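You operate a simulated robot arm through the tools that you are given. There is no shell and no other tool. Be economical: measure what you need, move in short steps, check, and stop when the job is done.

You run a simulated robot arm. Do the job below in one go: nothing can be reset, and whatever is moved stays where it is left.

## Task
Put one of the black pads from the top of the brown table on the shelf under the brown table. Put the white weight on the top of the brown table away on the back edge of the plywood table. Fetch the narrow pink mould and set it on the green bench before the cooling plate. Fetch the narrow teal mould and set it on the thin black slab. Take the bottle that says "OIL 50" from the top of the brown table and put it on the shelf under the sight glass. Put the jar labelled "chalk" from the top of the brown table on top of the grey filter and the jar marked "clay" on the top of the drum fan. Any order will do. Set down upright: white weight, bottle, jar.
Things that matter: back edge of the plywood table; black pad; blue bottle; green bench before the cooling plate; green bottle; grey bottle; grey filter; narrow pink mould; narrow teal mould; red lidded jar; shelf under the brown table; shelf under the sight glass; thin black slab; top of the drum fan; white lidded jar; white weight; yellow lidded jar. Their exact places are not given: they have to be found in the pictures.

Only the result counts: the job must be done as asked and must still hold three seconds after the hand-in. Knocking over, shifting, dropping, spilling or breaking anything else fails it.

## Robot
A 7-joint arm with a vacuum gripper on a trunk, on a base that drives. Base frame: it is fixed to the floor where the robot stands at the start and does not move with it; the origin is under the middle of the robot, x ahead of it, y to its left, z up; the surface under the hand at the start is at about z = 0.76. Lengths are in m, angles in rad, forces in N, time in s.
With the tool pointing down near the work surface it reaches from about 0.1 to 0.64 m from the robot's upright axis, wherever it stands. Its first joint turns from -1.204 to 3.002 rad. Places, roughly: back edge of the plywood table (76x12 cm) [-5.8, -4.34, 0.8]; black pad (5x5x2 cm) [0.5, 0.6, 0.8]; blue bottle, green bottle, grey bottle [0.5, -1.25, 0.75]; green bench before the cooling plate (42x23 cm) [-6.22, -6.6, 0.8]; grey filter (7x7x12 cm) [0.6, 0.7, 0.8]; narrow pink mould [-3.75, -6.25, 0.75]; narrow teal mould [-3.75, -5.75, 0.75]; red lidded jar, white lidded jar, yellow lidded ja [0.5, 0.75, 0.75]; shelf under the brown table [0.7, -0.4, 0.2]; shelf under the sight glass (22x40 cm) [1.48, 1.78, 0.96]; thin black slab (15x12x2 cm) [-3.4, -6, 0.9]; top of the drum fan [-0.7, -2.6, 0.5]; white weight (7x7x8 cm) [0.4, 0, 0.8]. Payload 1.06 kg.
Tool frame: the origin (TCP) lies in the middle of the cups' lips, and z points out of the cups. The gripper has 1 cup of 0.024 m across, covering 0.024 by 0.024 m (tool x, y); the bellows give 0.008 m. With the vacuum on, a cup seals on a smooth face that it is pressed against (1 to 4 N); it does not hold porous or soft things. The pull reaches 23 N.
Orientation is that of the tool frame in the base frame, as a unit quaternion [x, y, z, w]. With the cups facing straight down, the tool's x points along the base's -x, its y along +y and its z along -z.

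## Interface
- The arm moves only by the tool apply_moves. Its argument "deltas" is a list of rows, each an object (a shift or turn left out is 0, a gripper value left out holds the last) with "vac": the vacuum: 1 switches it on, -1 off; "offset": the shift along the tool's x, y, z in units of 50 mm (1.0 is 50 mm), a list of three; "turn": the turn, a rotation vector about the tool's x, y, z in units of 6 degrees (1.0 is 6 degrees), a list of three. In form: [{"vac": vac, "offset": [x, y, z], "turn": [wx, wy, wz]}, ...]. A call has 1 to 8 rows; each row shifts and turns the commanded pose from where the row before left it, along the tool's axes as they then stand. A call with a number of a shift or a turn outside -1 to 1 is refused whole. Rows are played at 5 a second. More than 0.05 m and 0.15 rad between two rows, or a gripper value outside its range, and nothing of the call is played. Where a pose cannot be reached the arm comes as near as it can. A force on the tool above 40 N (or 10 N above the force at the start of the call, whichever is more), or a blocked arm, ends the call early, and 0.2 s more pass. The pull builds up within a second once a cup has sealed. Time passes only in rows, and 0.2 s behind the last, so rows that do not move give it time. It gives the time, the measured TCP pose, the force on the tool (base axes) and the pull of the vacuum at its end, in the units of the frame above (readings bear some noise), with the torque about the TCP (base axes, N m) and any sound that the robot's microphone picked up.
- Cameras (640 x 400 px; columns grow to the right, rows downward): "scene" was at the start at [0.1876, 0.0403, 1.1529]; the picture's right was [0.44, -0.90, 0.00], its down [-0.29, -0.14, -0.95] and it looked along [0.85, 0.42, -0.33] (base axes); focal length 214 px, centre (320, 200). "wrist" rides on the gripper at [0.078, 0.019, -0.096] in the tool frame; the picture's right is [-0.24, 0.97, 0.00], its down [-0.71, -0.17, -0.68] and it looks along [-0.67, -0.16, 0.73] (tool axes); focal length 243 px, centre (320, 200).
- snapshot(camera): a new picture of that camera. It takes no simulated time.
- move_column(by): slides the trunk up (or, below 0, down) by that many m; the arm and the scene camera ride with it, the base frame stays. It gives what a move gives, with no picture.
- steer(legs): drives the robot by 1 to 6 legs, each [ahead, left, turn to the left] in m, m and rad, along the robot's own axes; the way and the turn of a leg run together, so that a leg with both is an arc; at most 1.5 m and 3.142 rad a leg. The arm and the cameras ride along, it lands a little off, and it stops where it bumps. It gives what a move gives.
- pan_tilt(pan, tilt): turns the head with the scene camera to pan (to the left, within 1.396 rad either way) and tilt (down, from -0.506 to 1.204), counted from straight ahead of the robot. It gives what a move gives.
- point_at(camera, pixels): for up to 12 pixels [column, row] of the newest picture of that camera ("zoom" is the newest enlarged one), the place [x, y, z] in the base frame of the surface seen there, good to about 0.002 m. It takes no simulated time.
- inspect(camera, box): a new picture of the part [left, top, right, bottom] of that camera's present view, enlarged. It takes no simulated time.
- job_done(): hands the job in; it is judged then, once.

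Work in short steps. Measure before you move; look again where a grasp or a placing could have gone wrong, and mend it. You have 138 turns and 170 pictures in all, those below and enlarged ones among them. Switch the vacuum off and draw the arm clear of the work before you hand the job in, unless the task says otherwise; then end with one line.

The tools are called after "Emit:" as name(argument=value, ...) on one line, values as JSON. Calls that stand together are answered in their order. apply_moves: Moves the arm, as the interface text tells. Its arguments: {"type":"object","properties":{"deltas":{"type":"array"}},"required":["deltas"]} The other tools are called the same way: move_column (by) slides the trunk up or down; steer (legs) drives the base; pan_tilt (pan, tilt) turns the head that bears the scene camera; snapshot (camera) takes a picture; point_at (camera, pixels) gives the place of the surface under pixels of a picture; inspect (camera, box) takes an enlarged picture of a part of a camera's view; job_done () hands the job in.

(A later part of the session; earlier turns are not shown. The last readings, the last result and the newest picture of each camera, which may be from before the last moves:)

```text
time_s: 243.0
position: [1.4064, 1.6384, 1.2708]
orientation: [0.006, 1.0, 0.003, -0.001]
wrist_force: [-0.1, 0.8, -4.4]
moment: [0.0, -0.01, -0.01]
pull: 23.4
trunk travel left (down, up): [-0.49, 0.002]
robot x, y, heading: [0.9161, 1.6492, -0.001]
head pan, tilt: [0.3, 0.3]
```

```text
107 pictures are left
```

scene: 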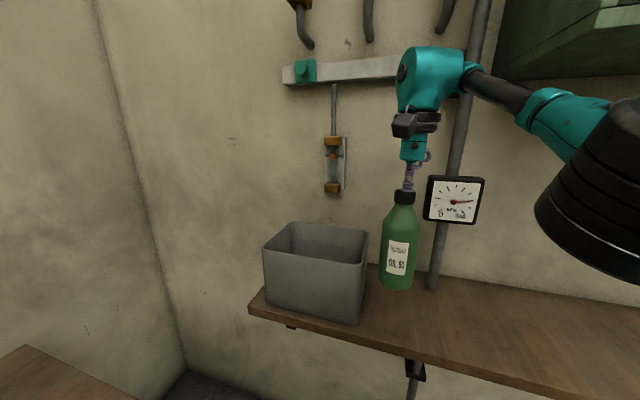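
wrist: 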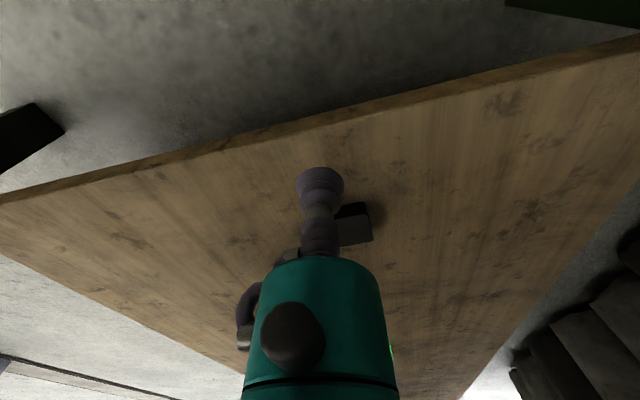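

Emit:
apply_moves(deltas=[{"offset": [-0.45, 0.05, 0]}, {"offset": [-0.45, 0.05, 0.4]}, {"offset": [0, 0, 0.9]}, {"offset": [0, 0, 0.9]}, {"offset": [0, 0, 0.2]}, {}, {}])

Emit:
snapshot(camera="scene")

```text
time_s: 244.6
position: [1.4182, 1.6366, 1.1553]
orientation: [0.006, 1.0, 0.003, -0.001]
wrist_force: [0.1, 0.9, -5.4]
moment: [0.01, 0.01, 0.03]
pull: 22.6
out of reach, approached as far as the arm can: row 1, 2
trunk travel left (down, up): [-0.49, 0.002]
robot x, y, heading: [0.9083, 1.6499, 0.001]
head pan, tilt: [0.3, 0.3]
```

```text
106 pictures are left
```

scene: 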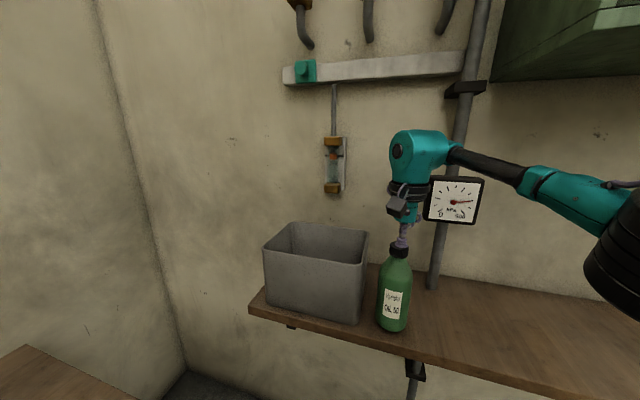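

Extend 0.035 more toward the wall.

Emit:
apply_moves(deltas=[{"offset": [-0.4, 0.15, 0]}, {"offset": [-0.35, 0, 0]}, {}, {}])

Emit:
inspect(camera="scene", box=[250, 120, 500, 350])

```text
time_s: 245.6
position: [1.4475, 1.6427, 1.1553]
orientation: [0.006, 1.0, 0.004, -0.001]
wrist_force: [0.3, -0.4, -4.8]
moment: [-0.07, 0.01, 0.01]
pull: 22.8
out of reach, approached as far as the arm can: row 2
trunk travel left (down, up): [-0.49, 0.002]
robot x, y, heading: [0.9118, 1.6515, 0.002]
head pan, tilt: [0.3, 0.3]
```

```text
1.74 times, centred on (375, 235) of scene
```

zoom: 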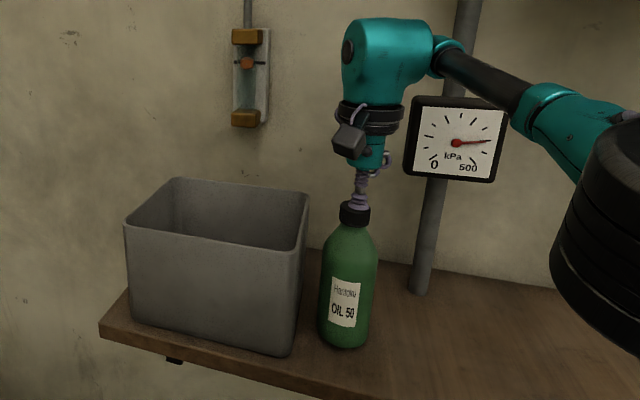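

Now lower to contact (expected ≈1.142).

Emit:
apply_moves(deltas=[{"offset": [0, 0, 0.2]}, {}])

Emit:
apply_moves(deltas=[{"offset": [0, 0, 0.06]}, {}])

```text
time_s: 246.2
position: [1.4469, 1.643, 1.1455]
orientation: [0.006, 1.0, 0.003, -0.001]
wrist_force: [-0.3, -0.1, -4.8]
moment: [0.01, 0.02, 0.01]
pull: 22.4
trunk travel left (down, up): [-0.49, 0.002]
robot x, y, heading: [0.9138, 1.6491, -0.0]
head pan, tilt: [0.3, 0.3]
```

```text
time_s: 246.8
position: [1.4484, 1.6422, 1.1442]
orientation: [0.006, 1.0, 0.004, -0.001]
wrist_force: [-0.8, -0.2, -4.4]
moment: [0.01, 0.03, -0.01]
pull: 22.7
trunk travel left (down, up): [-0.49, 0.002]
robot x, y, heading: [0.9132, 1.6487, 0.001]
head pan, tilt: [0.3, 0.3]
```

Emit:
apply_moves(deltas=[{"offset": [0, 0, 0.06]}, {}])

Emit:
apply_moves(deltas=[{"offset": [0, 0, 0.04]}, {}])

```text
time_s: 247.4
position: [1.447, 1.6429, 1.1425]
orientation: [0.006, 1.0, 0.005, 0.001]
wrist_force: [1.9, -1.6, 9.5]
moment: [-0.03, 0.0, 0.02]
pull: 22.8
trunk travel left (down, up): [-0.49, 0.002]
robot x, y, heading: [0.9116, 1.6503, 0.001]
head pan, tilt: [0.3, 0.3]
```

```text
time_s: 248.0
position: [1.4467, 1.6444, 1.1387]
orientation: [0.006, 1.0, 0.004, 0.002]
wrist_force: [3.1, -1.8, 17.6]
moment: [-0.05, -0.02, 0.0]
pull: 22.9
trunk travel left (down, up): [-0.49, 0.002]
robot x, y, heading: [0.9123, 1.6539, 0.002]
head pan, tilt: [0.3, 0.3]
```

Contact. Ease off, release, rise and back off.

Emit:
apply_moves(deltas=[{"offset": [0, 0, -0.08]}, {}, {"vac": -1}, {}, {}, {"offset": [0, 0, -0.1]}, {"offset": [0, 0, -0.8]}, {"offset": [0, 0, -0.3]}])

Emit:
inspect(camera="scene", box=[250, 120, 500, 350])

```text
time_s: 249.8
position: [1.4447, 1.6432, 1.1834]
orientation: [0.006, 1.0, 0.002, -0.001]
wrist_force: [-0.3, -0.2, 1.0]
moment: [0.02, -0.04, 0.02]
pull: 0.1
out of reach, approached as far as the arm can: row 7, 8
trunk travel left (down, up): [-0.49, 0.002]
robot x, y, heading: [0.9085, 1.6488, -0.001]
head pan, tilt: [0.3, 0.3]
```

```text
1.74 times, centred on (375, 235) of scene
```

zoom: 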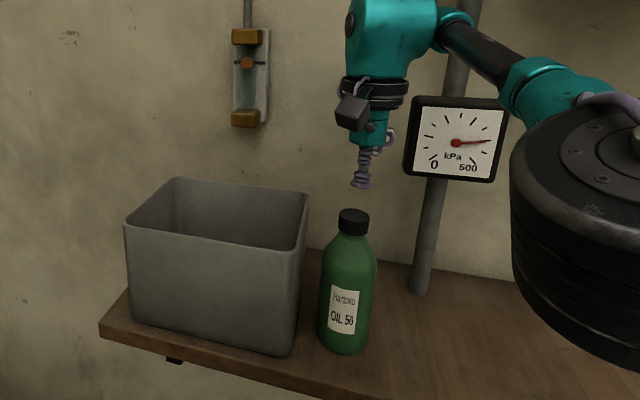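

Bottle stands. Drive back and over to the weight in front of the brown table.

Emit:
steer(legs=[[-1.3, 0, 0], [0, -1.5, 0], [0, -0.1, 0]])

Emit:
move_column(by=-0.15)

Emit:
pan_tilt(pan=0.0, tilt=0.5)

Emit:
snapshot(camera="scene")

```text
time_s: 270.1
position: [0.128, 0.0841, 1.1827]
orientation: [0.007, 1.0, 0.004, 0.001]
wrist_force: [0.4, -1.9, -1.5]
moment: [0.02, 0.01, 0.01]
pull: 0.1
trunk travel left (down, up): [-0.49, 0.002]
robot x, y, heading: [-0.4092, 0.0937, -0.004]
head pan, tilt: [0.3, 0.3]
```

```text
time_s: 271.9
position: [0.1263, 0.0847, 1.034]
orientation: [0.007, 1.0, 0.004, 0.0]
wrist_force: [-0.5, 0.8, 0.1]
moment: [0.03, -0.01, 0.03]
pull: 0.1
trunk travel left (down, up): [-0.34, 0.152]
robot x, y, heading: [-0.4091, 0.0896, 0.003]
head pan, tilt: [0.3, 0.3]
```

```text
time_s: 272.7
position: [0.1262, 0.0846, 1.0339]
orientation: [0.008, 1.0, 0.003, 0.0]
wrist_force: [-0.4, -0.5, 0.0]
moment: [0.0, 0.0, 0.0]
pull: 0.1
trunk travel left (down, up): [-0.34, 0.152]
robot x, y, heading: [-0.4024, 0.0929, 0.003]
head pan, tilt: [0.0, 0.499]
```

```text
103 pictures are left
```

scene: 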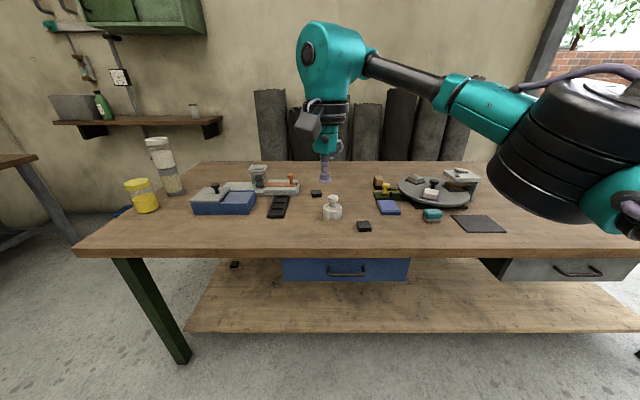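

Drive ahead 0.25 and zoom on the weight.

Emit:
steer(legs=[[0.25, 0, 0]])

Emit:
snapshot(camera="scene")

Emit:
snapshot(camera="wrist")

```text
time_s: 274.5
position: [0.3752, 0.0866, 1.0328]
orientation: [0.005, 1.0, 0.003, 0.0]
wrist_force: [0.4, -1.0, -0.7]
moment: [0.04, 0.0, 0.02]
pull: 0.1
trunk travel left (down, up): [-0.34, 0.152]
robot x, y, heading: [-0.1575, 0.0955, 0.006]
head pan, tilt: [0.0, 0.499]
```

```text
102 pictures are left
```

scene: 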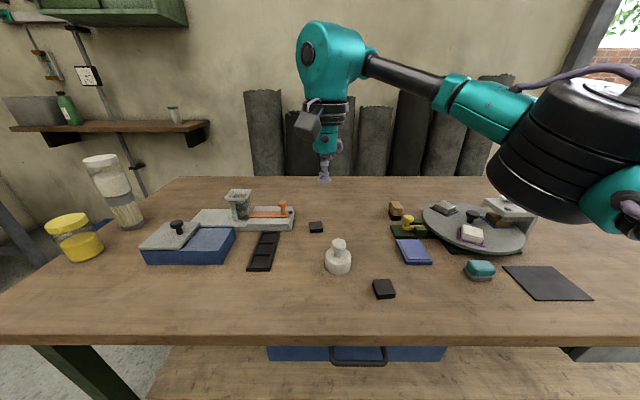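

```text
101 pictures are left
```

wrist: 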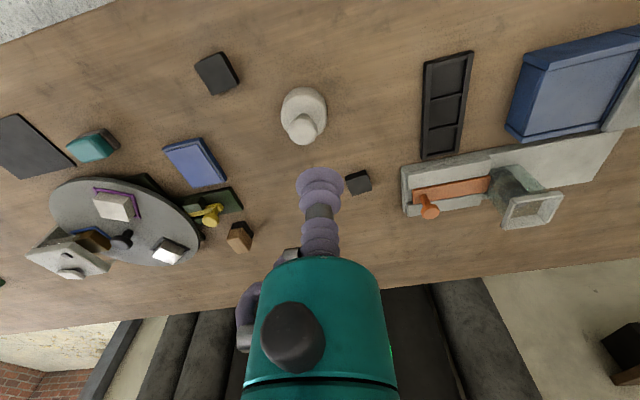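

Emit:
inspect(camera="scene", box=[310, 230, 370, 280])

Emit:
inspect(camera="wrist", box=[275, 80, 335, 150])

```text
8.00 times, centred on (340, 255) of scene
```

zoom: 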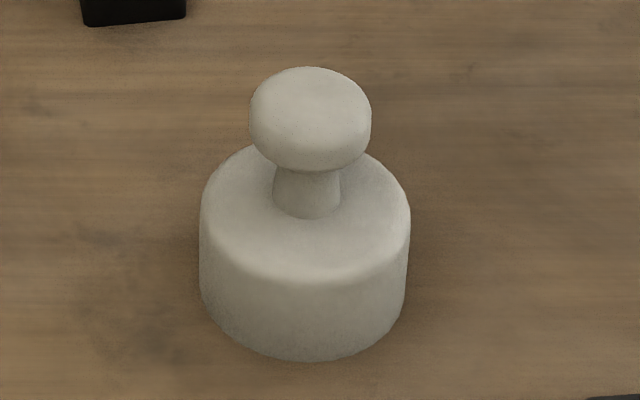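

```text
5.71 times, centred on (305, 115) of wrist
```

zoom: 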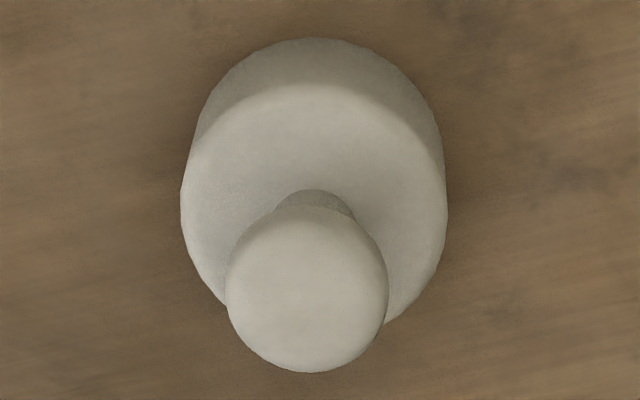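

Knob has a flattish top. Measure it in the wrist zoom.

Emit:
point_at(camera="zoom", pixels=[[307, 285], [235, 285], [380, 285], [307, 220], [307, 350], [270, 285], [345, 285], [307, 255], [307, 320]])

```text
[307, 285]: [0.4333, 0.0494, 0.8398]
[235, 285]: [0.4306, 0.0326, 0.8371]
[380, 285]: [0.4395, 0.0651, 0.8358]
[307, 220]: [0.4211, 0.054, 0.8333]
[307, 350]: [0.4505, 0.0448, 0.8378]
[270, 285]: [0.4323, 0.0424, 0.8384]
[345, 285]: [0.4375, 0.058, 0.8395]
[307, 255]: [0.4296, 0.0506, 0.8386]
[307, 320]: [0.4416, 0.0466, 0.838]
```

Knob top centre ≈ (0.436, 0.049, 0.839).

Emit:
apply_moves(deltas=[{"offset": [-0.6, -0.38, 0]}, {"offset": [-0.62, -0.38, 0]}, {"offset": [0, 0, 0.9]}, {"offset": [0, 0, 0.9]}, {"offset": [0, 0, 0.9]}, {"offset": [0, 0, 0.75]}, {}, {}])

```text
time_s: 276.3
position: [0.4346, 0.05, 0.8594]
orientation: [0.006, 1.0, 0.003, 0.0]
wrist_force: [-0.5, -0.3, -0.4]
moment: [0.03, 0.02, 0.04]
pull: 0.0
trunk travel left (down, up): [-0.34, 0.152]
robot x, y, heading: [-0.1612, 0.0928, 0.008]
head pan, tilt: [0.0, 0.499]
```

Emit:
apply_moves(deltas=[{"vac": 1, "offset": [-0.03, 0, 0.38]}, {"offset": [0, 0, 0.08]}, {"offset": [0, 0, 0.05]}, {}, {}, {}])

```text
time_s: 277.7
position: [0.4364, 0.0496, 0.836]
orientation: [0.006, 1.0, 0.003, 0.001]
wrist_force: [3.9, -0.6, 15.0]
moment: [-0.08, -0.07, -0.09]
pull: 22.8
trunk travel left (down, up): [-0.34, 0.152]
robot x, y, heading: [-0.1601, 0.0902, -0.002]
head pan, tilt: [0.0, 0.499]
```

Sealed. Lift, retract, drive to (−0.4, −1.0) and turn to face −x to look for the plywood table.

Emit:
apply_moves(deltas=[{"offset": [0, 0, -0.4]}, {"offset": [0, 0, -1]}, {"offset": [0, 0, -1]}, {"offset": [0, 0, -1]}, {"offset": [0.8, 0, -0.5]}, {"offset": [0.8, 0, 0]}, {"offset": [0.6, 0, 0]}, {}])

Emit:
steer(legs=[[-0.24, 0, 0], [0, -1.1, 0], [0, 0, 3.14]])

Emit:
pan_tilt(pan=0.0, tilt=0.25)

Emit:
snapshot(camera="scene")

```text
time_s: 279.5
position: [0.3266, 0.05, 1.0299]
orientation: [0.006, 1.0, 0.004, -0.001]
wrist_force: [0.4, 0.4, -10.8]
moment: [0.0, 0.01, -0.01]
pull: 23.0
trunk travel left (down, up): [-0.34, 0.152]
robot x, y, heading: [-0.1566, 0.0969, 0.003]
head pan, tilt: [0.0, 0.499]
```

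```text
time_s: 297.9
position: [-0.8825, -0.9464, 1.0293]
orientation: [1.0, 0.0, 0.001, 0.004]
wrist_force: [-0.3, 0.8, -10.7]
moment: [-0.05, -0.08, -0.02]
pull: 22.5
trunk travel left (down, up): [-0.34, 0.152]
robot x, y, heading: [-0.3958, -0.9857, -3.125]
head pan, tilt: [0.0, 0.499]
```

```text
time_s: 298.7
position: [-0.8824, -0.9466, 1.0291]
orientation: [1.0, 0.0, 0.001, 0.004]
wrist_force: [-0.4, 0.3, -10.9]
moment: [-0.04, -0.04, 0.05]
pull: 22.6
trunk travel left (down, up): [-0.34, 0.152]
robot x, y, heading: [-0.395, -0.9834, -3.124]
head pan, tilt: [0.0, 0.25]
```

```text
98 pictures are left
```

scene: 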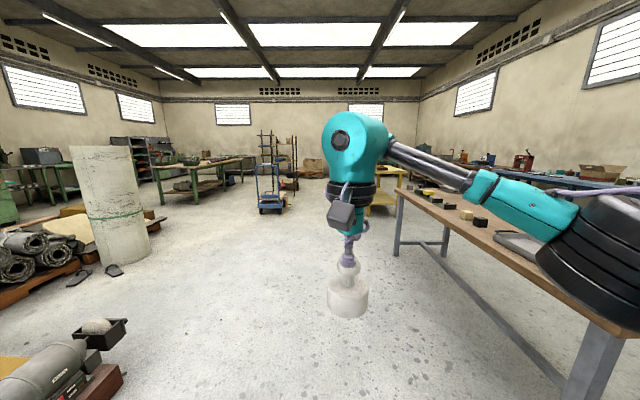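

The table near pixel (195,165) should be the plywood one. Zoom and measure.

Emit:
inspect(camera="scene", box=[0, 120, 320, 220])

Emit:
point_at(camera="scene", pixels=[[160, 172], [240, 157], [195, 204], [225, 188], [162, 205], [120, 258], [270, 210], [75, 195], [40, 185], [140, 180], [385, 215]])

```text
2.00 times, centred on (160, 170) of scene
```

zoom: 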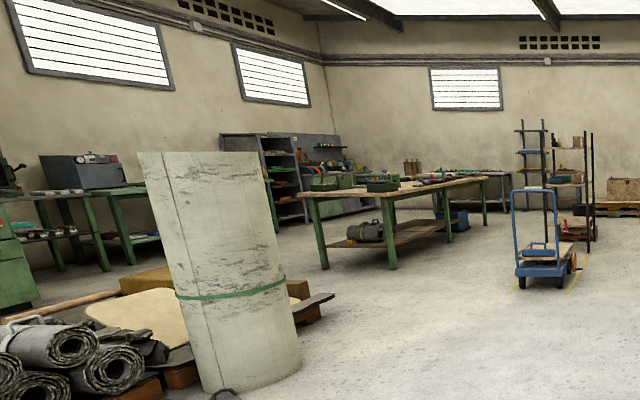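

```text
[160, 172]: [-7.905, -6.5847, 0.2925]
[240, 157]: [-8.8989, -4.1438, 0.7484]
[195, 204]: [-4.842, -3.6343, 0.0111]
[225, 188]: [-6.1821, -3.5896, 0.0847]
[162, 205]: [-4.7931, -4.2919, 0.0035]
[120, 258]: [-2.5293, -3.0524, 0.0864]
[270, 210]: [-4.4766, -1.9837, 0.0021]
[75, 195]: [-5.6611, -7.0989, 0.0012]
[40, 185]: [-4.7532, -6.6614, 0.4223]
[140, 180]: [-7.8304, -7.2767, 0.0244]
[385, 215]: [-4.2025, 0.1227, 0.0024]
```

Emit:
point_at(camera="scene", pixels=[[165, 218], [150, 225], [115, 273], [150, 210], [100, 185], [50, 222], [80, 215], [125, 195], [60, 200], [100, 205]])

Emit:
steer(legs=[[1.5, 0, 0], [1.4, 0, 0]])

Emit:
pan_tilt(pan=0.9, tilt=0.3)

Emit:
snapshot(camera="scene")

```text
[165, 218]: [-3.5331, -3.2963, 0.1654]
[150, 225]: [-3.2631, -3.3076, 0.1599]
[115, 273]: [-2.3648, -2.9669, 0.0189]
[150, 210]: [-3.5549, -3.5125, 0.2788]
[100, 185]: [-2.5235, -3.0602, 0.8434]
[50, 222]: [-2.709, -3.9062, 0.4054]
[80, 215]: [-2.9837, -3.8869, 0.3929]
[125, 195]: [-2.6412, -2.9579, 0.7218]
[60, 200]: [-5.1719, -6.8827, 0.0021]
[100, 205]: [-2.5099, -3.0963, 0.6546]
```

```text
time_s: 312.8
position: [-3.7974, -0.9588, 1.0289]
orientation: [1.0, 0.0, 0.001, 0.003]
wrist_force: [-0.7, 0.0, -10.2]
moment: [-0.02, -0.03, -0.01]
pull: 22.7
trunk travel left (down, up): [-0.34, 0.152]
robot x, y, heading: [-3.3065, -0.9925, -3.132]
head pan, tilt: [0.0, 0.25]
```

```text
time_s: 314.0
position: [-3.7967, -0.9578, 1.0303]
orientation: [1.0, 0.0, 0.001, 0.004]
wrist_force: [0.3, -0.7, -10.5]
moment: [-0.03, -0.01, -0.04]
pull: 23.0
trunk travel left (down, up): [-0.34, 0.152]
robot x, y, heading: [-3.31, -0.9932, -3.125]
head pan, tilt: [0.901, 0.3]
```

```text
96 pictures are left
```

scene: 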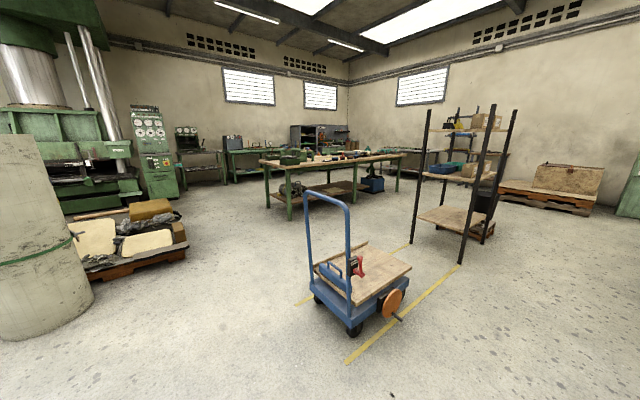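

Emit:
point_at(camera="scene", pixels=[[310, 290], [350, 325], [325, 250], [190, 245], [90, 280], [290, 218], [265, 205], [355, 200], [220, 180], [258, 182], [150, 195], [345, 270]])

Emit:
inspect(camera="scene", box=[130, 110, 430, 230])

```text
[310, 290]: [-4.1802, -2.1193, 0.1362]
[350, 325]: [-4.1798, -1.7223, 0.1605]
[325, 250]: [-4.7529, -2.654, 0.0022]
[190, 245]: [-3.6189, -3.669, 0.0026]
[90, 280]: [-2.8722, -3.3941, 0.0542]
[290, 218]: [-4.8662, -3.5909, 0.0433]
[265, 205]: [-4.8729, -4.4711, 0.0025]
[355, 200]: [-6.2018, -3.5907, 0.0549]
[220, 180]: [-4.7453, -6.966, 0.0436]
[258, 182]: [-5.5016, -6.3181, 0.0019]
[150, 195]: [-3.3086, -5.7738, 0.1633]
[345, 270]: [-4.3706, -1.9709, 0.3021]
```

```text
2.13 times, centred on (280, 170) of scene
```

zoom: 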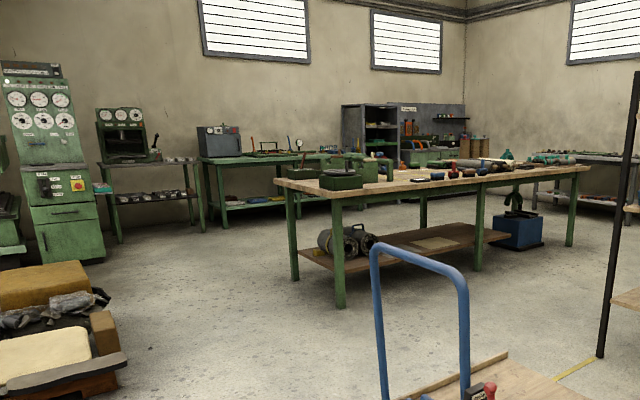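

Route: face −y, pass between cart (x −4.18) and pallet (x −3.6), then down the corridor at x≈−4.2.

Emit:
steer(legs=[[0, 0, 1.554], [0, -0.3, 0], [1.5, 0, 0], [0.25, 0, 0]])

Emit:
pan_tilt(pan=-0.4, tilt=0.5)

Emit:
snapshot(camera="scene")

```text
time_s: 329.5
position: [-3.6578, -3.2288, 1.0293]
orientation: [0.716, 0.698, 0.003, 0.002]
wrist_force: [0.0, 0.1, -10.0]
moment: [0.03, -0.04, 0.0]
pull: 23.0
trunk travel left (down, up): [-0.34, 0.152]
robot x, y, heading: [-3.6067, -2.7417, -1.585]
head pan, tilt: [0.901, 0.3]
```

```text
time_s: 330.9
position: [-3.658, -3.2276, 1.0294]
orientation: [0.715, 0.699, 0.003, 0.001]
wrist_force: [-0.6, -0.7, -10.3]
moment: [0.03, 0.0, -0.04]
pull: 23.3
trunk travel left (down, up): [-0.34, 0.152]
robot x, y, heading: [-3.6075, -2.7389, -1.577]
head pan, tilt: [-0.4, 0.499]
```

```text
94 pictures are left
```

scene: 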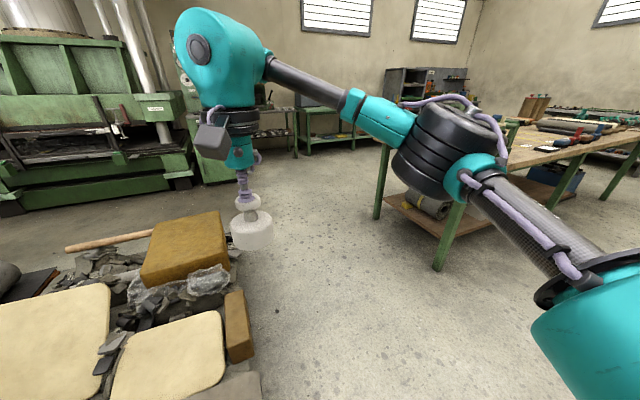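

Corridor clear; strafe to x≈−4.22 and go down to y≈−4.95.

Emit:
steer(legs=[[0, -0.61, 0.01], [1.2, 0, 0], [1.0, 0, 0]])

Emit:
snapshot(camera="scene")

```text
time_s: 347.3
position: [-4.2398, -5.4322, 1.03]
orientation: [0.702, 0.712, 0.002, 0.001]
wrist_force: [0.0, -0.2, -9.4]
moment: [0.03, -0.04, -0.01]
pull: 22.9
trunk travel left (down, up): [-0.34, 0.152]
robot x, y, heading: [-4.2115, -4.9432, -1.543]
head pan, tilt: [-0.4, 0.499]
```

```text
93 pictures are left
```

scene: 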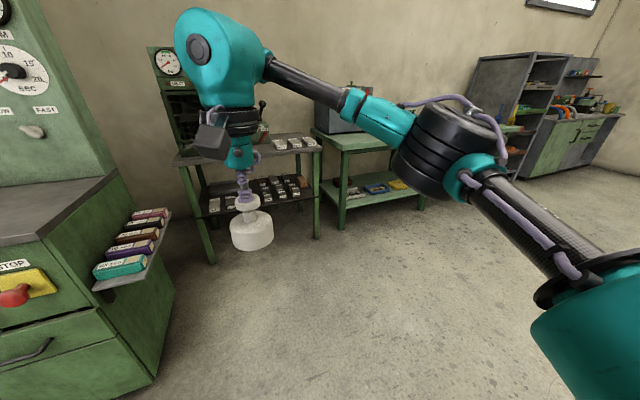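

I can see the moulds on a ledge at left (px 135,240) for later. Now turn right, drive along behind the plywood table and face it.

Emit:
inspect(camera="scene", box=[70, 190, 190, 300])

Emit:
steer(legs=[[0.1, 0, -1.598], [1.5, 0, 0], [0, 0, -1.571]])

Emit:
pan_tilt(pan=0.0, tilt=0.5)

Emit:
snapshot(camera="scene")

```text
3.64 times, centred on (130, 245) of scene
```

zoom: 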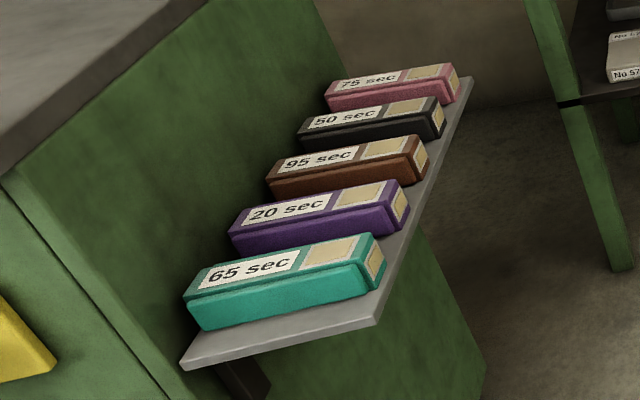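

```text
time_s: 362.4
position: [-5.7016, -4.5106, 1.0296]
orientation: [-0.691, 0.722, 0.002, -0.003]
wrist_force: [-0.5, 0.4, -11.1]
moment: [-0.02, 0.0, -0.01]
pull: 23.6
trunk travel left (down, up): [-0.34, 0.152]
robot x, y, heading: [-5.7584, -5.0008, 1.547]
head pan, tilt: [-0.4, 0.499]
```

```text
time_s: 363.3
position: [-5.7019, -4.5107, 1.0293]
orientation: [-0.691, 0.723, 0.001, -0.002]
wrist_force: [-0.7, 0.1, -9.3]
moment: [-0.03, -0.01, 0.0]
pull: 22.7
trunk travel left (down, up): [-0.34, 0.152]
robot x, y, heading: [-5.7618, -4.9957, 1.538]
head pan, tilt: [0.0, 0.499]
```

```text
91 pictures are left
```

scene: 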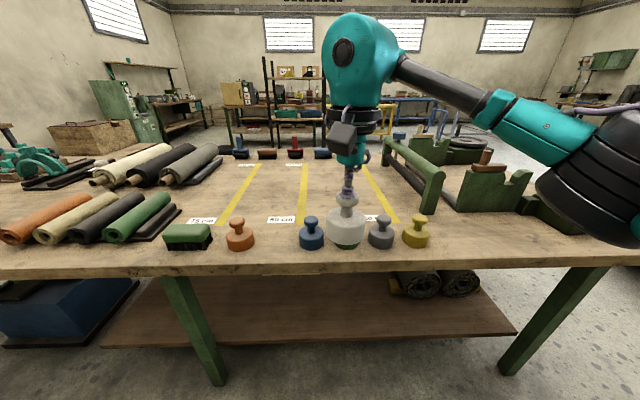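

A row of weights stands along the back edge. Measure their positions and the edge.

Emit:
point_at(camera="scene", pixels=[[188, 228], [240, 222], [311, 222], [381, 224], [416, 222], [275, 245], [275, 262], [350, 262], [282, 219], [440, 205], [275, 230], [348, 242]])

Emit:
inspect(camera="scene", box=[160, 180, 460, 280])

```text
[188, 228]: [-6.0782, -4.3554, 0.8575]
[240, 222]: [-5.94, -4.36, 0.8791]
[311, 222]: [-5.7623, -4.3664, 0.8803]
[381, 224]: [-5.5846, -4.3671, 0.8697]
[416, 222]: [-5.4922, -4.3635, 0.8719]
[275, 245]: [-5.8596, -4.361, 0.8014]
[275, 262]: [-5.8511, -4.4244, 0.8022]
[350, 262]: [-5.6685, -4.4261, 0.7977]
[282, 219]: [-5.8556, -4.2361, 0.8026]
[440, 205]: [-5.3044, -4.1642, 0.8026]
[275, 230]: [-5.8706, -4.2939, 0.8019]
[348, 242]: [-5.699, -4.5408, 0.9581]
```

```text
2.13 times, centred on (310, 230) of scene
```

zoom: 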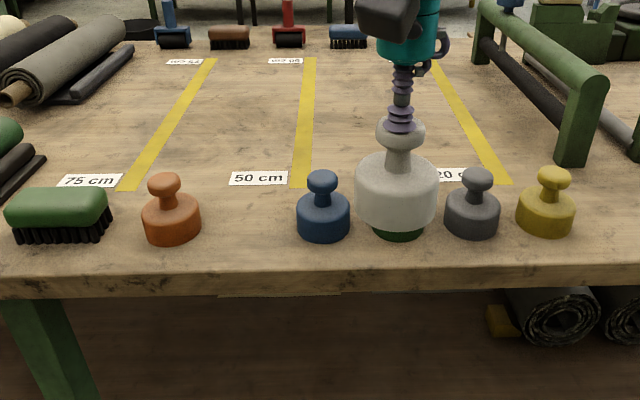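

The gap is at x≈−5.851 between orange and blue (spacing 0.09). Drive 0.12 ahead and 0.12 left, then refine.

Emit:
steer(legs=[[0.12, 0.13, 0.03]])

Emit:
snapshot(camera="scene")

```text
time_s: 365.1
position: [-5.8398, -4.3863, 1.0299]
orientation: [-0.701, 0.713, 0.001, -0.002]
wrist_force: [0.4, 0.4, -10.5]
moment: [0.0, 0.04, -0.01]
pull: 23.0
trunk travel left (down, up): [-0.34, 0.152]
robot x, y, heading: [-5.8856, -4.8743, 1.572]
head pan, tilt: [0.0, 0.499]
```

```text
89 pictures are left
```

scene: 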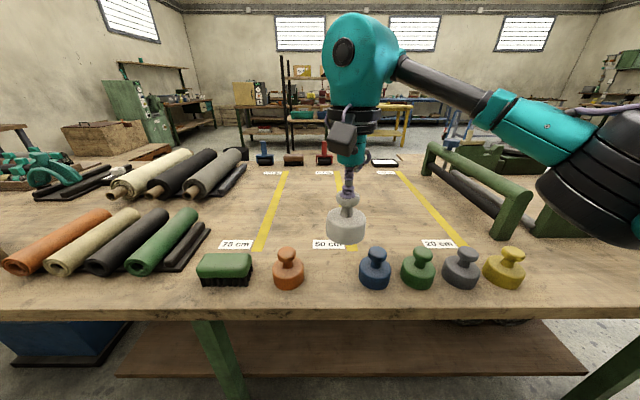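

Emit:
inspect(camera="scene", box=[260, 200, 440, 310])

Emit:
point_at(camera="scene", pixels=[[287, 254], [377, 252], [422, 252], [330, 280], [332, 300], [275, 275], [300, 275], [361, 275], [390, 275]])

```text
3.56 times, centred on (350, 255) of scene
```

zoom: 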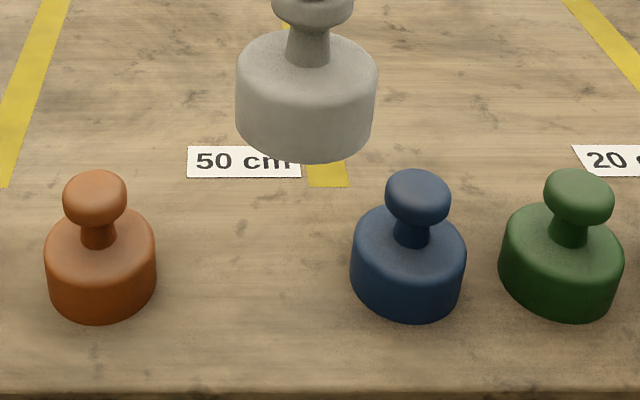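

```text
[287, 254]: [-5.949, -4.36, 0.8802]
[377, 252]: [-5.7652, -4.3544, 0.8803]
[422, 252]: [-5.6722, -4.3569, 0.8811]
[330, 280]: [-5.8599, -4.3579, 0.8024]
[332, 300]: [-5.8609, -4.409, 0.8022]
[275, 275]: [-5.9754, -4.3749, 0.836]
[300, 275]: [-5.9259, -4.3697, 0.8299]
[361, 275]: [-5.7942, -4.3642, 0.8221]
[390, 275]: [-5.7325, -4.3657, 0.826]
```

Target (−5.858, −4.355). Shift and lower to z≈0.90.

Emit:
apply_moves(deltas=[{"offset": [-0.6, 0.36, 0]}, {"offset": [0, 0, 0.8]}, {"offset": [0, 0, 0.8]}, {"offset": [0, 0, 0.8]}, {"offset": [0, 0, 0.2]}, {}, {}])

Emit:
inspect(camera="scene", box=[260, 200, 440, 310])

```text
time_s: 366.7
position: [-5.8583, -4.3558, 0.9]
orientation: [-0.701, 0.714, 0.002, -0.003]
wrist_force: [-0.2, 0.9, -10.3]
moment: [-0.06, 0.01, 0.01]
pull: 23.1
trunk travel left (down, up): [-0.34, 0.152]
robot x, y, heading: [-5.8806, -4.876, 1.567]
head pan, tilt: [0.0, 0.499]
```

```text
3.56 times, centred on (350, 255) of scene
```

zoom: 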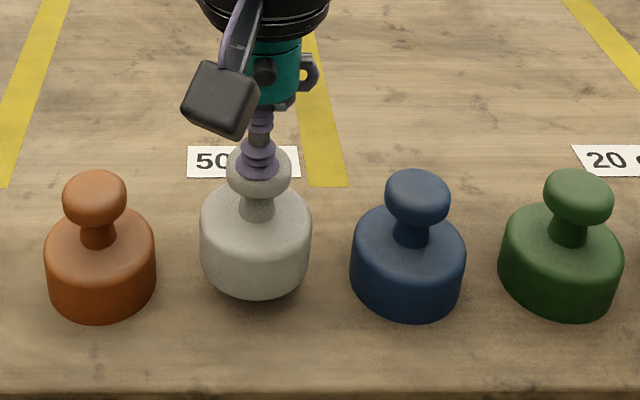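

Aligned. Lower to contact (~0.879).

Emit:
apply_moves(deltas=[{"offset": [0, 0, 0.3]}, {}])

Emit:
apply_moves(deltas=[{"offset": [0, 0, 0.09]}, {}])

Emit:
apply_moves(deltas=[{"offset": [0, 0, 0.05]}, {}])

```text
time_s: 367.3
position: [-5.8593, -4.3576, 0.8848]
orientation: [-0.701, 0.713, 0.002, -0.003]
wrist_force: [0.1, -1.2, -9.7]
moment: [-0.03, -0.01, -0.04]
pull: 23.0
trunk travel left (down, up): [-0.34, 0.152]
robot x, y, heading: [-5.8831, -4.8771, 1.569]
head pan, tilt: [0.0, 0.499]
```

```text
time_s: 367.9
position: [-5.8586, -4.3563, 0.8806]
orientation: [-0.701, 0.713, 0.002, -0.002]
wrist_force: [0.1, -0.5, -9.1]
moment: [-0.04, 0.0, 0.01]
pull: 22.7
trunk travel left (down, up): [-0.34, 0.152]
robot x, y, heading: [-5.8836, -4.8679, 1.57]
head pan, tilt: [0.0, 0.499]
```

```text
time_s: 368.5
position: [-5.8592, -4.3564, 0.8787]
orientation: [-0.701, 0.713, 0.003, -0.002]
wrist_force: [-4.3, 4.2, 9.0]
moment: [-0.03, -0.12, 0.0]
pull: 23.6
trunk travel left (down, up): [-0.34, 0.152]
robot x, y, heading: [-5.8876, -4.8763, 1.57]
head pan, tilt: [0.0, 0.499]
```

Contact. Release and rise.

Emit:
apply_moves(deltas=[{"vac": -1}, {}, {}, {"offset": [0, 0, -0.1]}, {"offset": [0, 0, -0.8]}, {"offset": [0, 0, -1]}, {"offset": [0, 0, -1]}, {"offset": [0.8, 0, -0.5]}])

Emit:
inspect(camera="scene", box=[260, 200, 440, 310])

```text
time_s: 370.3
position: [-5.8582, -4.3951, 1.0478]
orientation: [-0.7, 0.714, 0.001, -0.003]
wrist_force: [-0.1, 0.3, -0.8]
moment: [0.02, 0.01, 0.04]
pull: 0.0
trunk travel left (down, up): [-0.34, 0.152]
robot x, y, heading: [-5.8847, -4.8766, 1.567]
head pan, tilt: [0.0, 0.499]
```

```text
3.56 times, centred on (350, 255) of scene
```

zoom: 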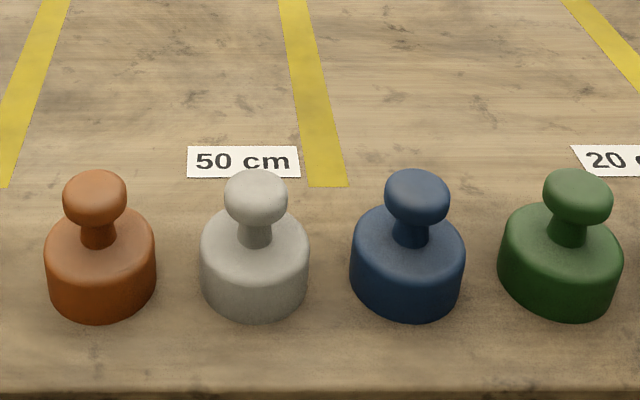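

Weight placed. Now back off, face +x and drive toward the moulds; look there.

Emit:
steer(legs=[[-0.25, 0, 0], [0, 0, -1.57], [1.3, 0, 0], [0, -0.5, 0]])

Emit:
pan_tilt(pan=-0.2, tilt=0.45)

Emit:
snapshot(camera="scene")

```text
time_s: 386.6
position: [-4.0973, -5.632, 1.0494]
orientation: [-0.002, 1.0, 0.004, -0.002]
wrist_force: [-0.5, -0.1, -0.1]
moment: [-0.02, 0.01, 0.01]
pull: 0.0
trunk travel left (down, up): [-0.34, 0.152]
robot x, y, heading: [-4.5792, -5.6185, 0.018]
head pan, tilt: [0.0, 0.499]
```

```text
time_s: 387.3
position: [-4.0987, -5.6318, 1.0486]
orientation: [-0.003, 1.0, 0.002, -0.001]
wrist_force: [0.9, -0.3, -0.9]
moment: [-0.03, 0.04, -0.02]
pull: 0.1
trunk travel left (down, up): [-0.34, 0.152]
robot x, y, heading: [-4.5731, -5.6123, 0.019]
head pan, tilt: [-0.201, 0.45]
```

```text
85 pictures are left
```

scene: 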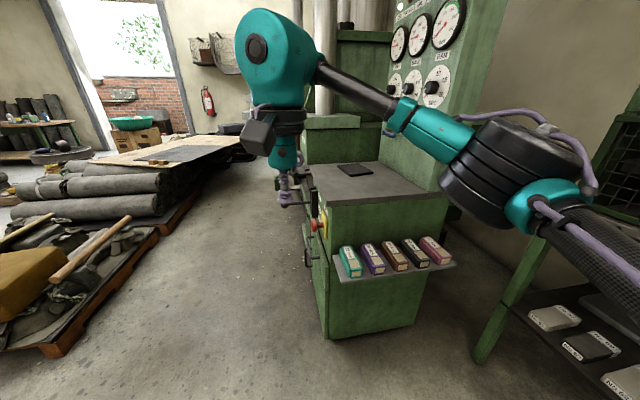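

Measure moulds, ledge and slab.

Emit:
inspect(camera="scene", box=[290, 140, 470, 290])

Emit:
point_at(camera="scene", pixels=[[347, 256], [436, 248], [355, 169], [340, 165], [370, 170], [325, 200], [450, 190], [335, 283], [456, 262], [373, 150], [320, 225], [300, 180]])

```text
2.67 times, centred on (380, 215) of scene
```

zoom: 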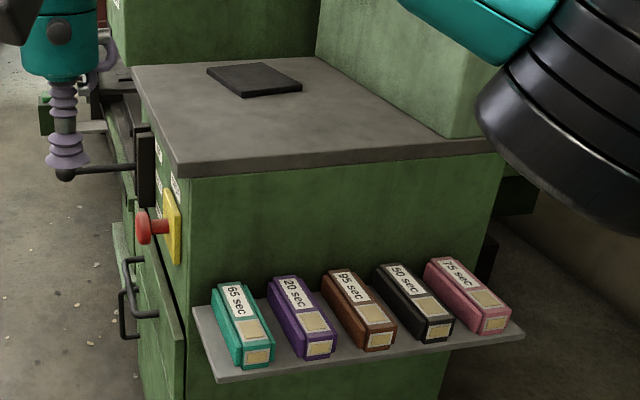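

```text
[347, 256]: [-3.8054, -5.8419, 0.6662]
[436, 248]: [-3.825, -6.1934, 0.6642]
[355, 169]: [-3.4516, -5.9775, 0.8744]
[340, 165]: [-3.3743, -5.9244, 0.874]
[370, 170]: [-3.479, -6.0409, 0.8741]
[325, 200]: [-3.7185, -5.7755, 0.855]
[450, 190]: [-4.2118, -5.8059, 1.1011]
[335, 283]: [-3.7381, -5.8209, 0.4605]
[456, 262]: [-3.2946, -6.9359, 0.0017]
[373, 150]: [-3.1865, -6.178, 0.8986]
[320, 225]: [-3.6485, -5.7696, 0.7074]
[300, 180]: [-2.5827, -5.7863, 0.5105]
```

Emit:
point_at(camera="zoom", pixels=[[207, 71], [258, 65], [301, 88], [244, 96], [215, 287], [240, 283], [247, 366], [273, 360], [235, 315], [200, 310], [512, 320], [255, 340]])

Emit:
point_at(camera="scene", pixels=[[487, 350], [480, 360], [540, 300], [600, 370], [390, 250], [345, 262], [353, 272], [440, 262]])

```text
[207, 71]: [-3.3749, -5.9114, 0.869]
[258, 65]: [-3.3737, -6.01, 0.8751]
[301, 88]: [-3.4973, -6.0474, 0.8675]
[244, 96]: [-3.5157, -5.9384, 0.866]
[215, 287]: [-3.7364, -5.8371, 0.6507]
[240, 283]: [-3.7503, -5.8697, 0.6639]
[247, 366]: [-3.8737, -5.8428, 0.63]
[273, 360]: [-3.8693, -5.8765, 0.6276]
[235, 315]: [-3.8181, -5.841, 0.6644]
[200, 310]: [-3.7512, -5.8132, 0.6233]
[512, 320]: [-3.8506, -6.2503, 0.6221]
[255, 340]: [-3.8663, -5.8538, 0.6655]
```

```text
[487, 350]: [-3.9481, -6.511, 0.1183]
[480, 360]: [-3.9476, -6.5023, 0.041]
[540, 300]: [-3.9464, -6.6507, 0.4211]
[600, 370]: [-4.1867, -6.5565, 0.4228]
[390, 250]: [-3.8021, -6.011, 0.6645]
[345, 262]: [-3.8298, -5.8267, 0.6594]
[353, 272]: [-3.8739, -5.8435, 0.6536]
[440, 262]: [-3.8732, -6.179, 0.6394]
```

Teal centre ≈ (−3.812, −5.853), top 0.665; slab centre ≈ (−3.44, −5.978), top 0.874. Drive in front of the ledge.

Emit:
steer(legs=[[0, -0.24, -0.019], [0.245, 0, 0]])

Emit:
pan_tilt(pan=-0.1, tilt=0.75)

Emit:
snapshot(camera="scene")

Emit:
snapshot(camera="wrist")

```text
time_s: 391.4
position: [-3.8477, -5.8831, 1.0493]
orientation: [0.008, 1.0, 0.002, -0.001]
wrist_force: [-0.1, -0.3, 0.6]
moment: [-0.03, 0.0, -0.06]
pull: 0.1
trunk travel left (down, up): [-0.34, 0.152]
robot x, y, heading: [-4.3264, -5.8563, -0.002]
head pan, tilt: [-0.201, 0.45]
```

```text
time_s: 392.2
position: [-3.8474, -5.8826, 1.0477]
orientation: [0.009, 1.0, 0.003, 0.0]
wrist_force: [0.6, 0.2, -0.1]
moment: [0.01, 0.01, -0.01]
pull: 0.0
trunk travel left (down, up): [-0.34, 0.152]
robot x, y, heading: [-4.3208, -5.8598, -0.002]
head pan, tilt: [-0.099, 0.75]
```

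```text
83 pictures are left
```

scene: 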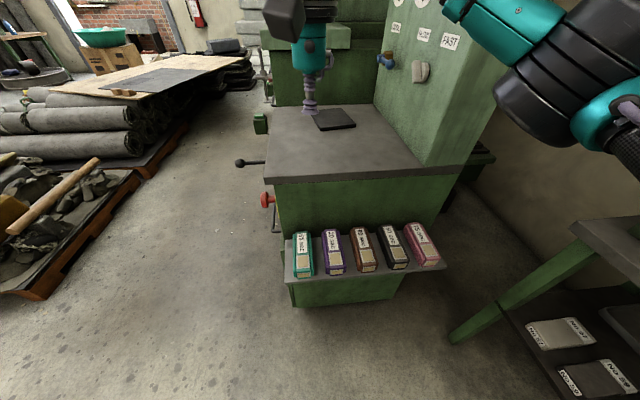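

```text
82 pictures are left
```

wrist: 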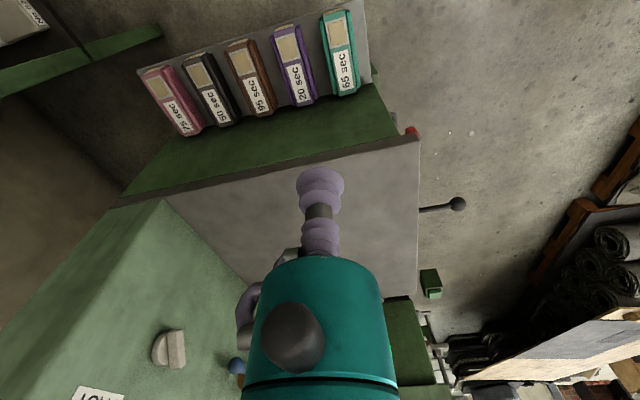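

Emit:
inspect(camera="wrist", box=[300, 0, 390, 110])

Emit:
inspect(camera="scene", box=[270, 210, 350, 300])

```text
3.64 times, centred on (345, 55) of wrist
```

zoom: 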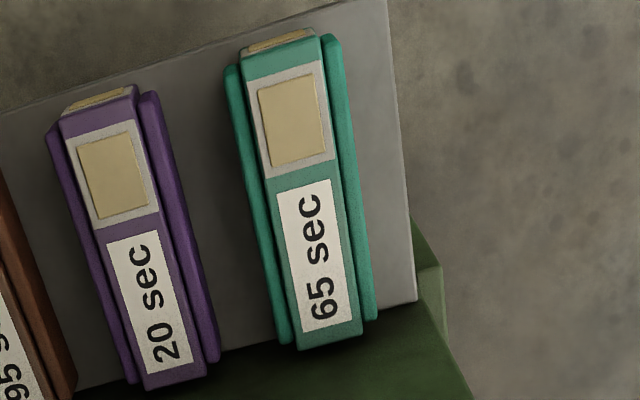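

```text
4.44 times, centred on (310, 255) of scene
```

zoom: 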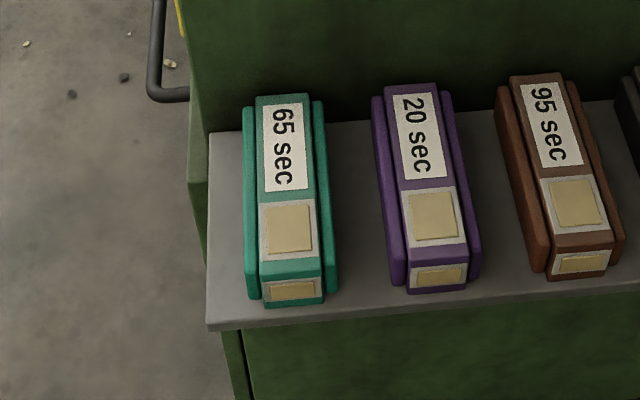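

Emit:
point_at(camera="zoom", pixels=[[285, 105], [285, 150], [288, 178], [288, 196], [290, 230], [292, 262], [260, 170], [314, 170], [248, 200], [330, 200], [292, 275], [420, 220]])

```text
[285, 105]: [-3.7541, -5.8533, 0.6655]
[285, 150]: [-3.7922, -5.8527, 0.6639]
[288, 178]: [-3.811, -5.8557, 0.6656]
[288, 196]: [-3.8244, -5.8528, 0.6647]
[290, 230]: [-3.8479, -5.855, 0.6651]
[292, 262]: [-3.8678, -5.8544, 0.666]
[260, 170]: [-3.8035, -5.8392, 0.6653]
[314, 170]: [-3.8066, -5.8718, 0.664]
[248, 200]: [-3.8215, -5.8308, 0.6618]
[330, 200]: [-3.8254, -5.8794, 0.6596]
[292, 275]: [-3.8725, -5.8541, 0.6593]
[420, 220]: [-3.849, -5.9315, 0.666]
```

Pick point (−3.826, −5.855, 0.665). Move over and lower to 0.80 first, check clearance to the machine.

Emit:
apply_moves(deltas=[{"offset": [-0.42, 0.55, 0]}, {"offset": [0, 0, 1]}, {"offset": [0, 0, 1]}, {"offset": [0, 0, 1]}, {"offset": [0, 0, 1]}, {"offset": [0, 0, 0.9]}, {}])

Emit:
snapshot(camera="scene")

```text
time_s: 393.8
position: [-3.827, -5.855, 0.802]
orientation: [0.008, 1.0, 0.003, 0.0]
wrist_force: [0.1, -0.2, -0.1]
moment: [0.01, 0.0, 0.0]
pull: 0.1
trunk travel left (down, up): [-0.34, 0.152]
robot x, y, heading: [-4.3276, -5.8555, 0.001]
head pan, tilt: [-0.099, 0.75]
```

```text
79 pictures are left
```

scene: 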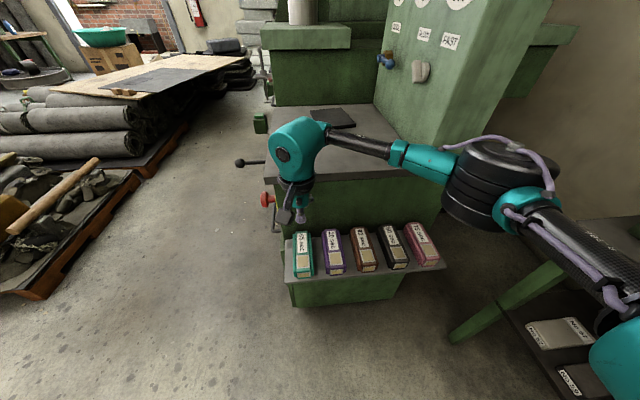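

Emit:
inspect(camera="scene", box=[240, 100, 430, 240])

Emit:
point_at(camera="scene", pixels=[[318, 125], [290, 150], [305, 175], [290, 185], [283, 210], [360, 145], [420, 160], [300, 205], [290, 182]])

```text
2.86 times, centred on (335, 170) of scene
```

zoom: 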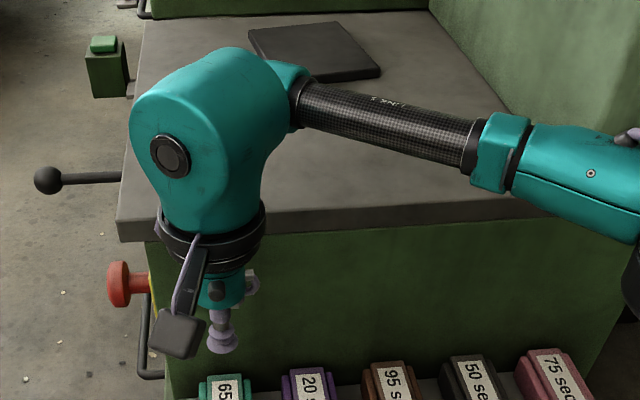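

```text
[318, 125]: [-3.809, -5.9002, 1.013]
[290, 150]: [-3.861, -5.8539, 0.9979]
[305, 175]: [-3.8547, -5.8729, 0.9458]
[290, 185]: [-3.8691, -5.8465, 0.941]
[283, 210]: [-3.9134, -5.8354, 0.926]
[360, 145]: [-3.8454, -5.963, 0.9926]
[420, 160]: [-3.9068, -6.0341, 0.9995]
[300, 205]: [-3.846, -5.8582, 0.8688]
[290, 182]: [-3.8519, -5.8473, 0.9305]
```

Clearance is fine (~5 cm). Lower and grip.

Emit:
apply_moves(deltas=[{"offset": [0, 0, 1]}, {"offset": [0, 0, 1]}, {"vac": 1, "offset": [0, 0, 0.55]}, {"offset": [0, 0, 0.15]}, {"offset": [0, 0, 0.08]}, {}, {}, {}])

```text
time_s: 395.6
position: [-3.8274, -5.8562, 0.6656]
orientation: [0.008, 1.0, 0.003, -0.002]
wrist_force: [0.1, -0.1, 0.6]
moment: [-0.01, 0.07, 0.0]
pull: 23.4
trunk travel left (down, up): [-0.34, 0.152]
robot x, y, heading: [-4.3265, -5.859, -0.002]
head pan, tilt: [-0.099, 0.75]
```

Sealed. Lift, and check the free space in front of the machine.

Emit:
apply_moves(deltas=[{"offset": [0, 0, -0.5]}, {"offset": [0, 0, -1]}, {"offset": [0, 0, -1]}, {"offset": [0, 0, -1]}, {"offset": [0, 0, -1]}, {"offset": [0, 0, -1]}, {"offset": [0, 0, -1]}, {}])

Emit:
pan_tilt(pan=0.4, tilt=0.6)

Emit:
snapshot(camera="scene")

```text
time_s: 397.4
position: [-3.826, -5.857, 0.9937]
orientation: [0.008, 1.0, 0.003, 0.001]
wrist_force: [0.3, 0.1, -5.8]
moment: [-0.03, 0.13, 0.02]
pull: 22.9
trunk travel left (down, up): [-0.34, 0.152]
robot x, y, heading: [-4.3254, -5.8573, -0.003]
head pan, tilt: [-0.099, 0.75]
```

```text
time_s: 398.4
position: [-3.8261, -5.8563, 0.9924]
orientation: [0.008, 1.0, 0.003, -0.001]
wrist_force: [0.3, -0.6, -6.6]
moment: [-0.02, 0.13, -0.01]
pull: 22.9
trunk travel left (down, up): [-0.34, 0.152]
robot x, y, heading: [-4.3284, -5.859, -0.004]
head pan, tilt: [0.4, 0.6]
```

```text
77 pictures are left
```

scene: 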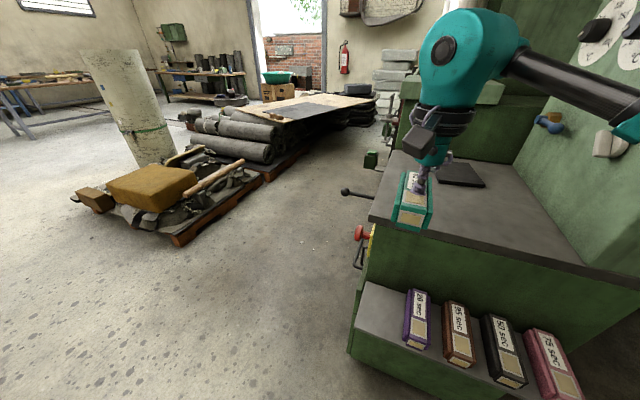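

Emit:
point_at(camera="scene", pixels=[[178, 240], [262, 180], [300, 150], [346, 192], [360, 231], [372, 155], [378, 230], [352, 270], [376, 110], [395, 130]])

```text
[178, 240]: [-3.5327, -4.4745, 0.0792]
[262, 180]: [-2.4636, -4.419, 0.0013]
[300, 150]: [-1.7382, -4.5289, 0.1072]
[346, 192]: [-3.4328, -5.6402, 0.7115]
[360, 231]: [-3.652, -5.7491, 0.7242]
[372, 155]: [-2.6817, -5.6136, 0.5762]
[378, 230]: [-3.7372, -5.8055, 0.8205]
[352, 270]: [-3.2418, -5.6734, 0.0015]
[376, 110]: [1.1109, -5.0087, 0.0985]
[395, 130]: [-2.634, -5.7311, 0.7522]
```

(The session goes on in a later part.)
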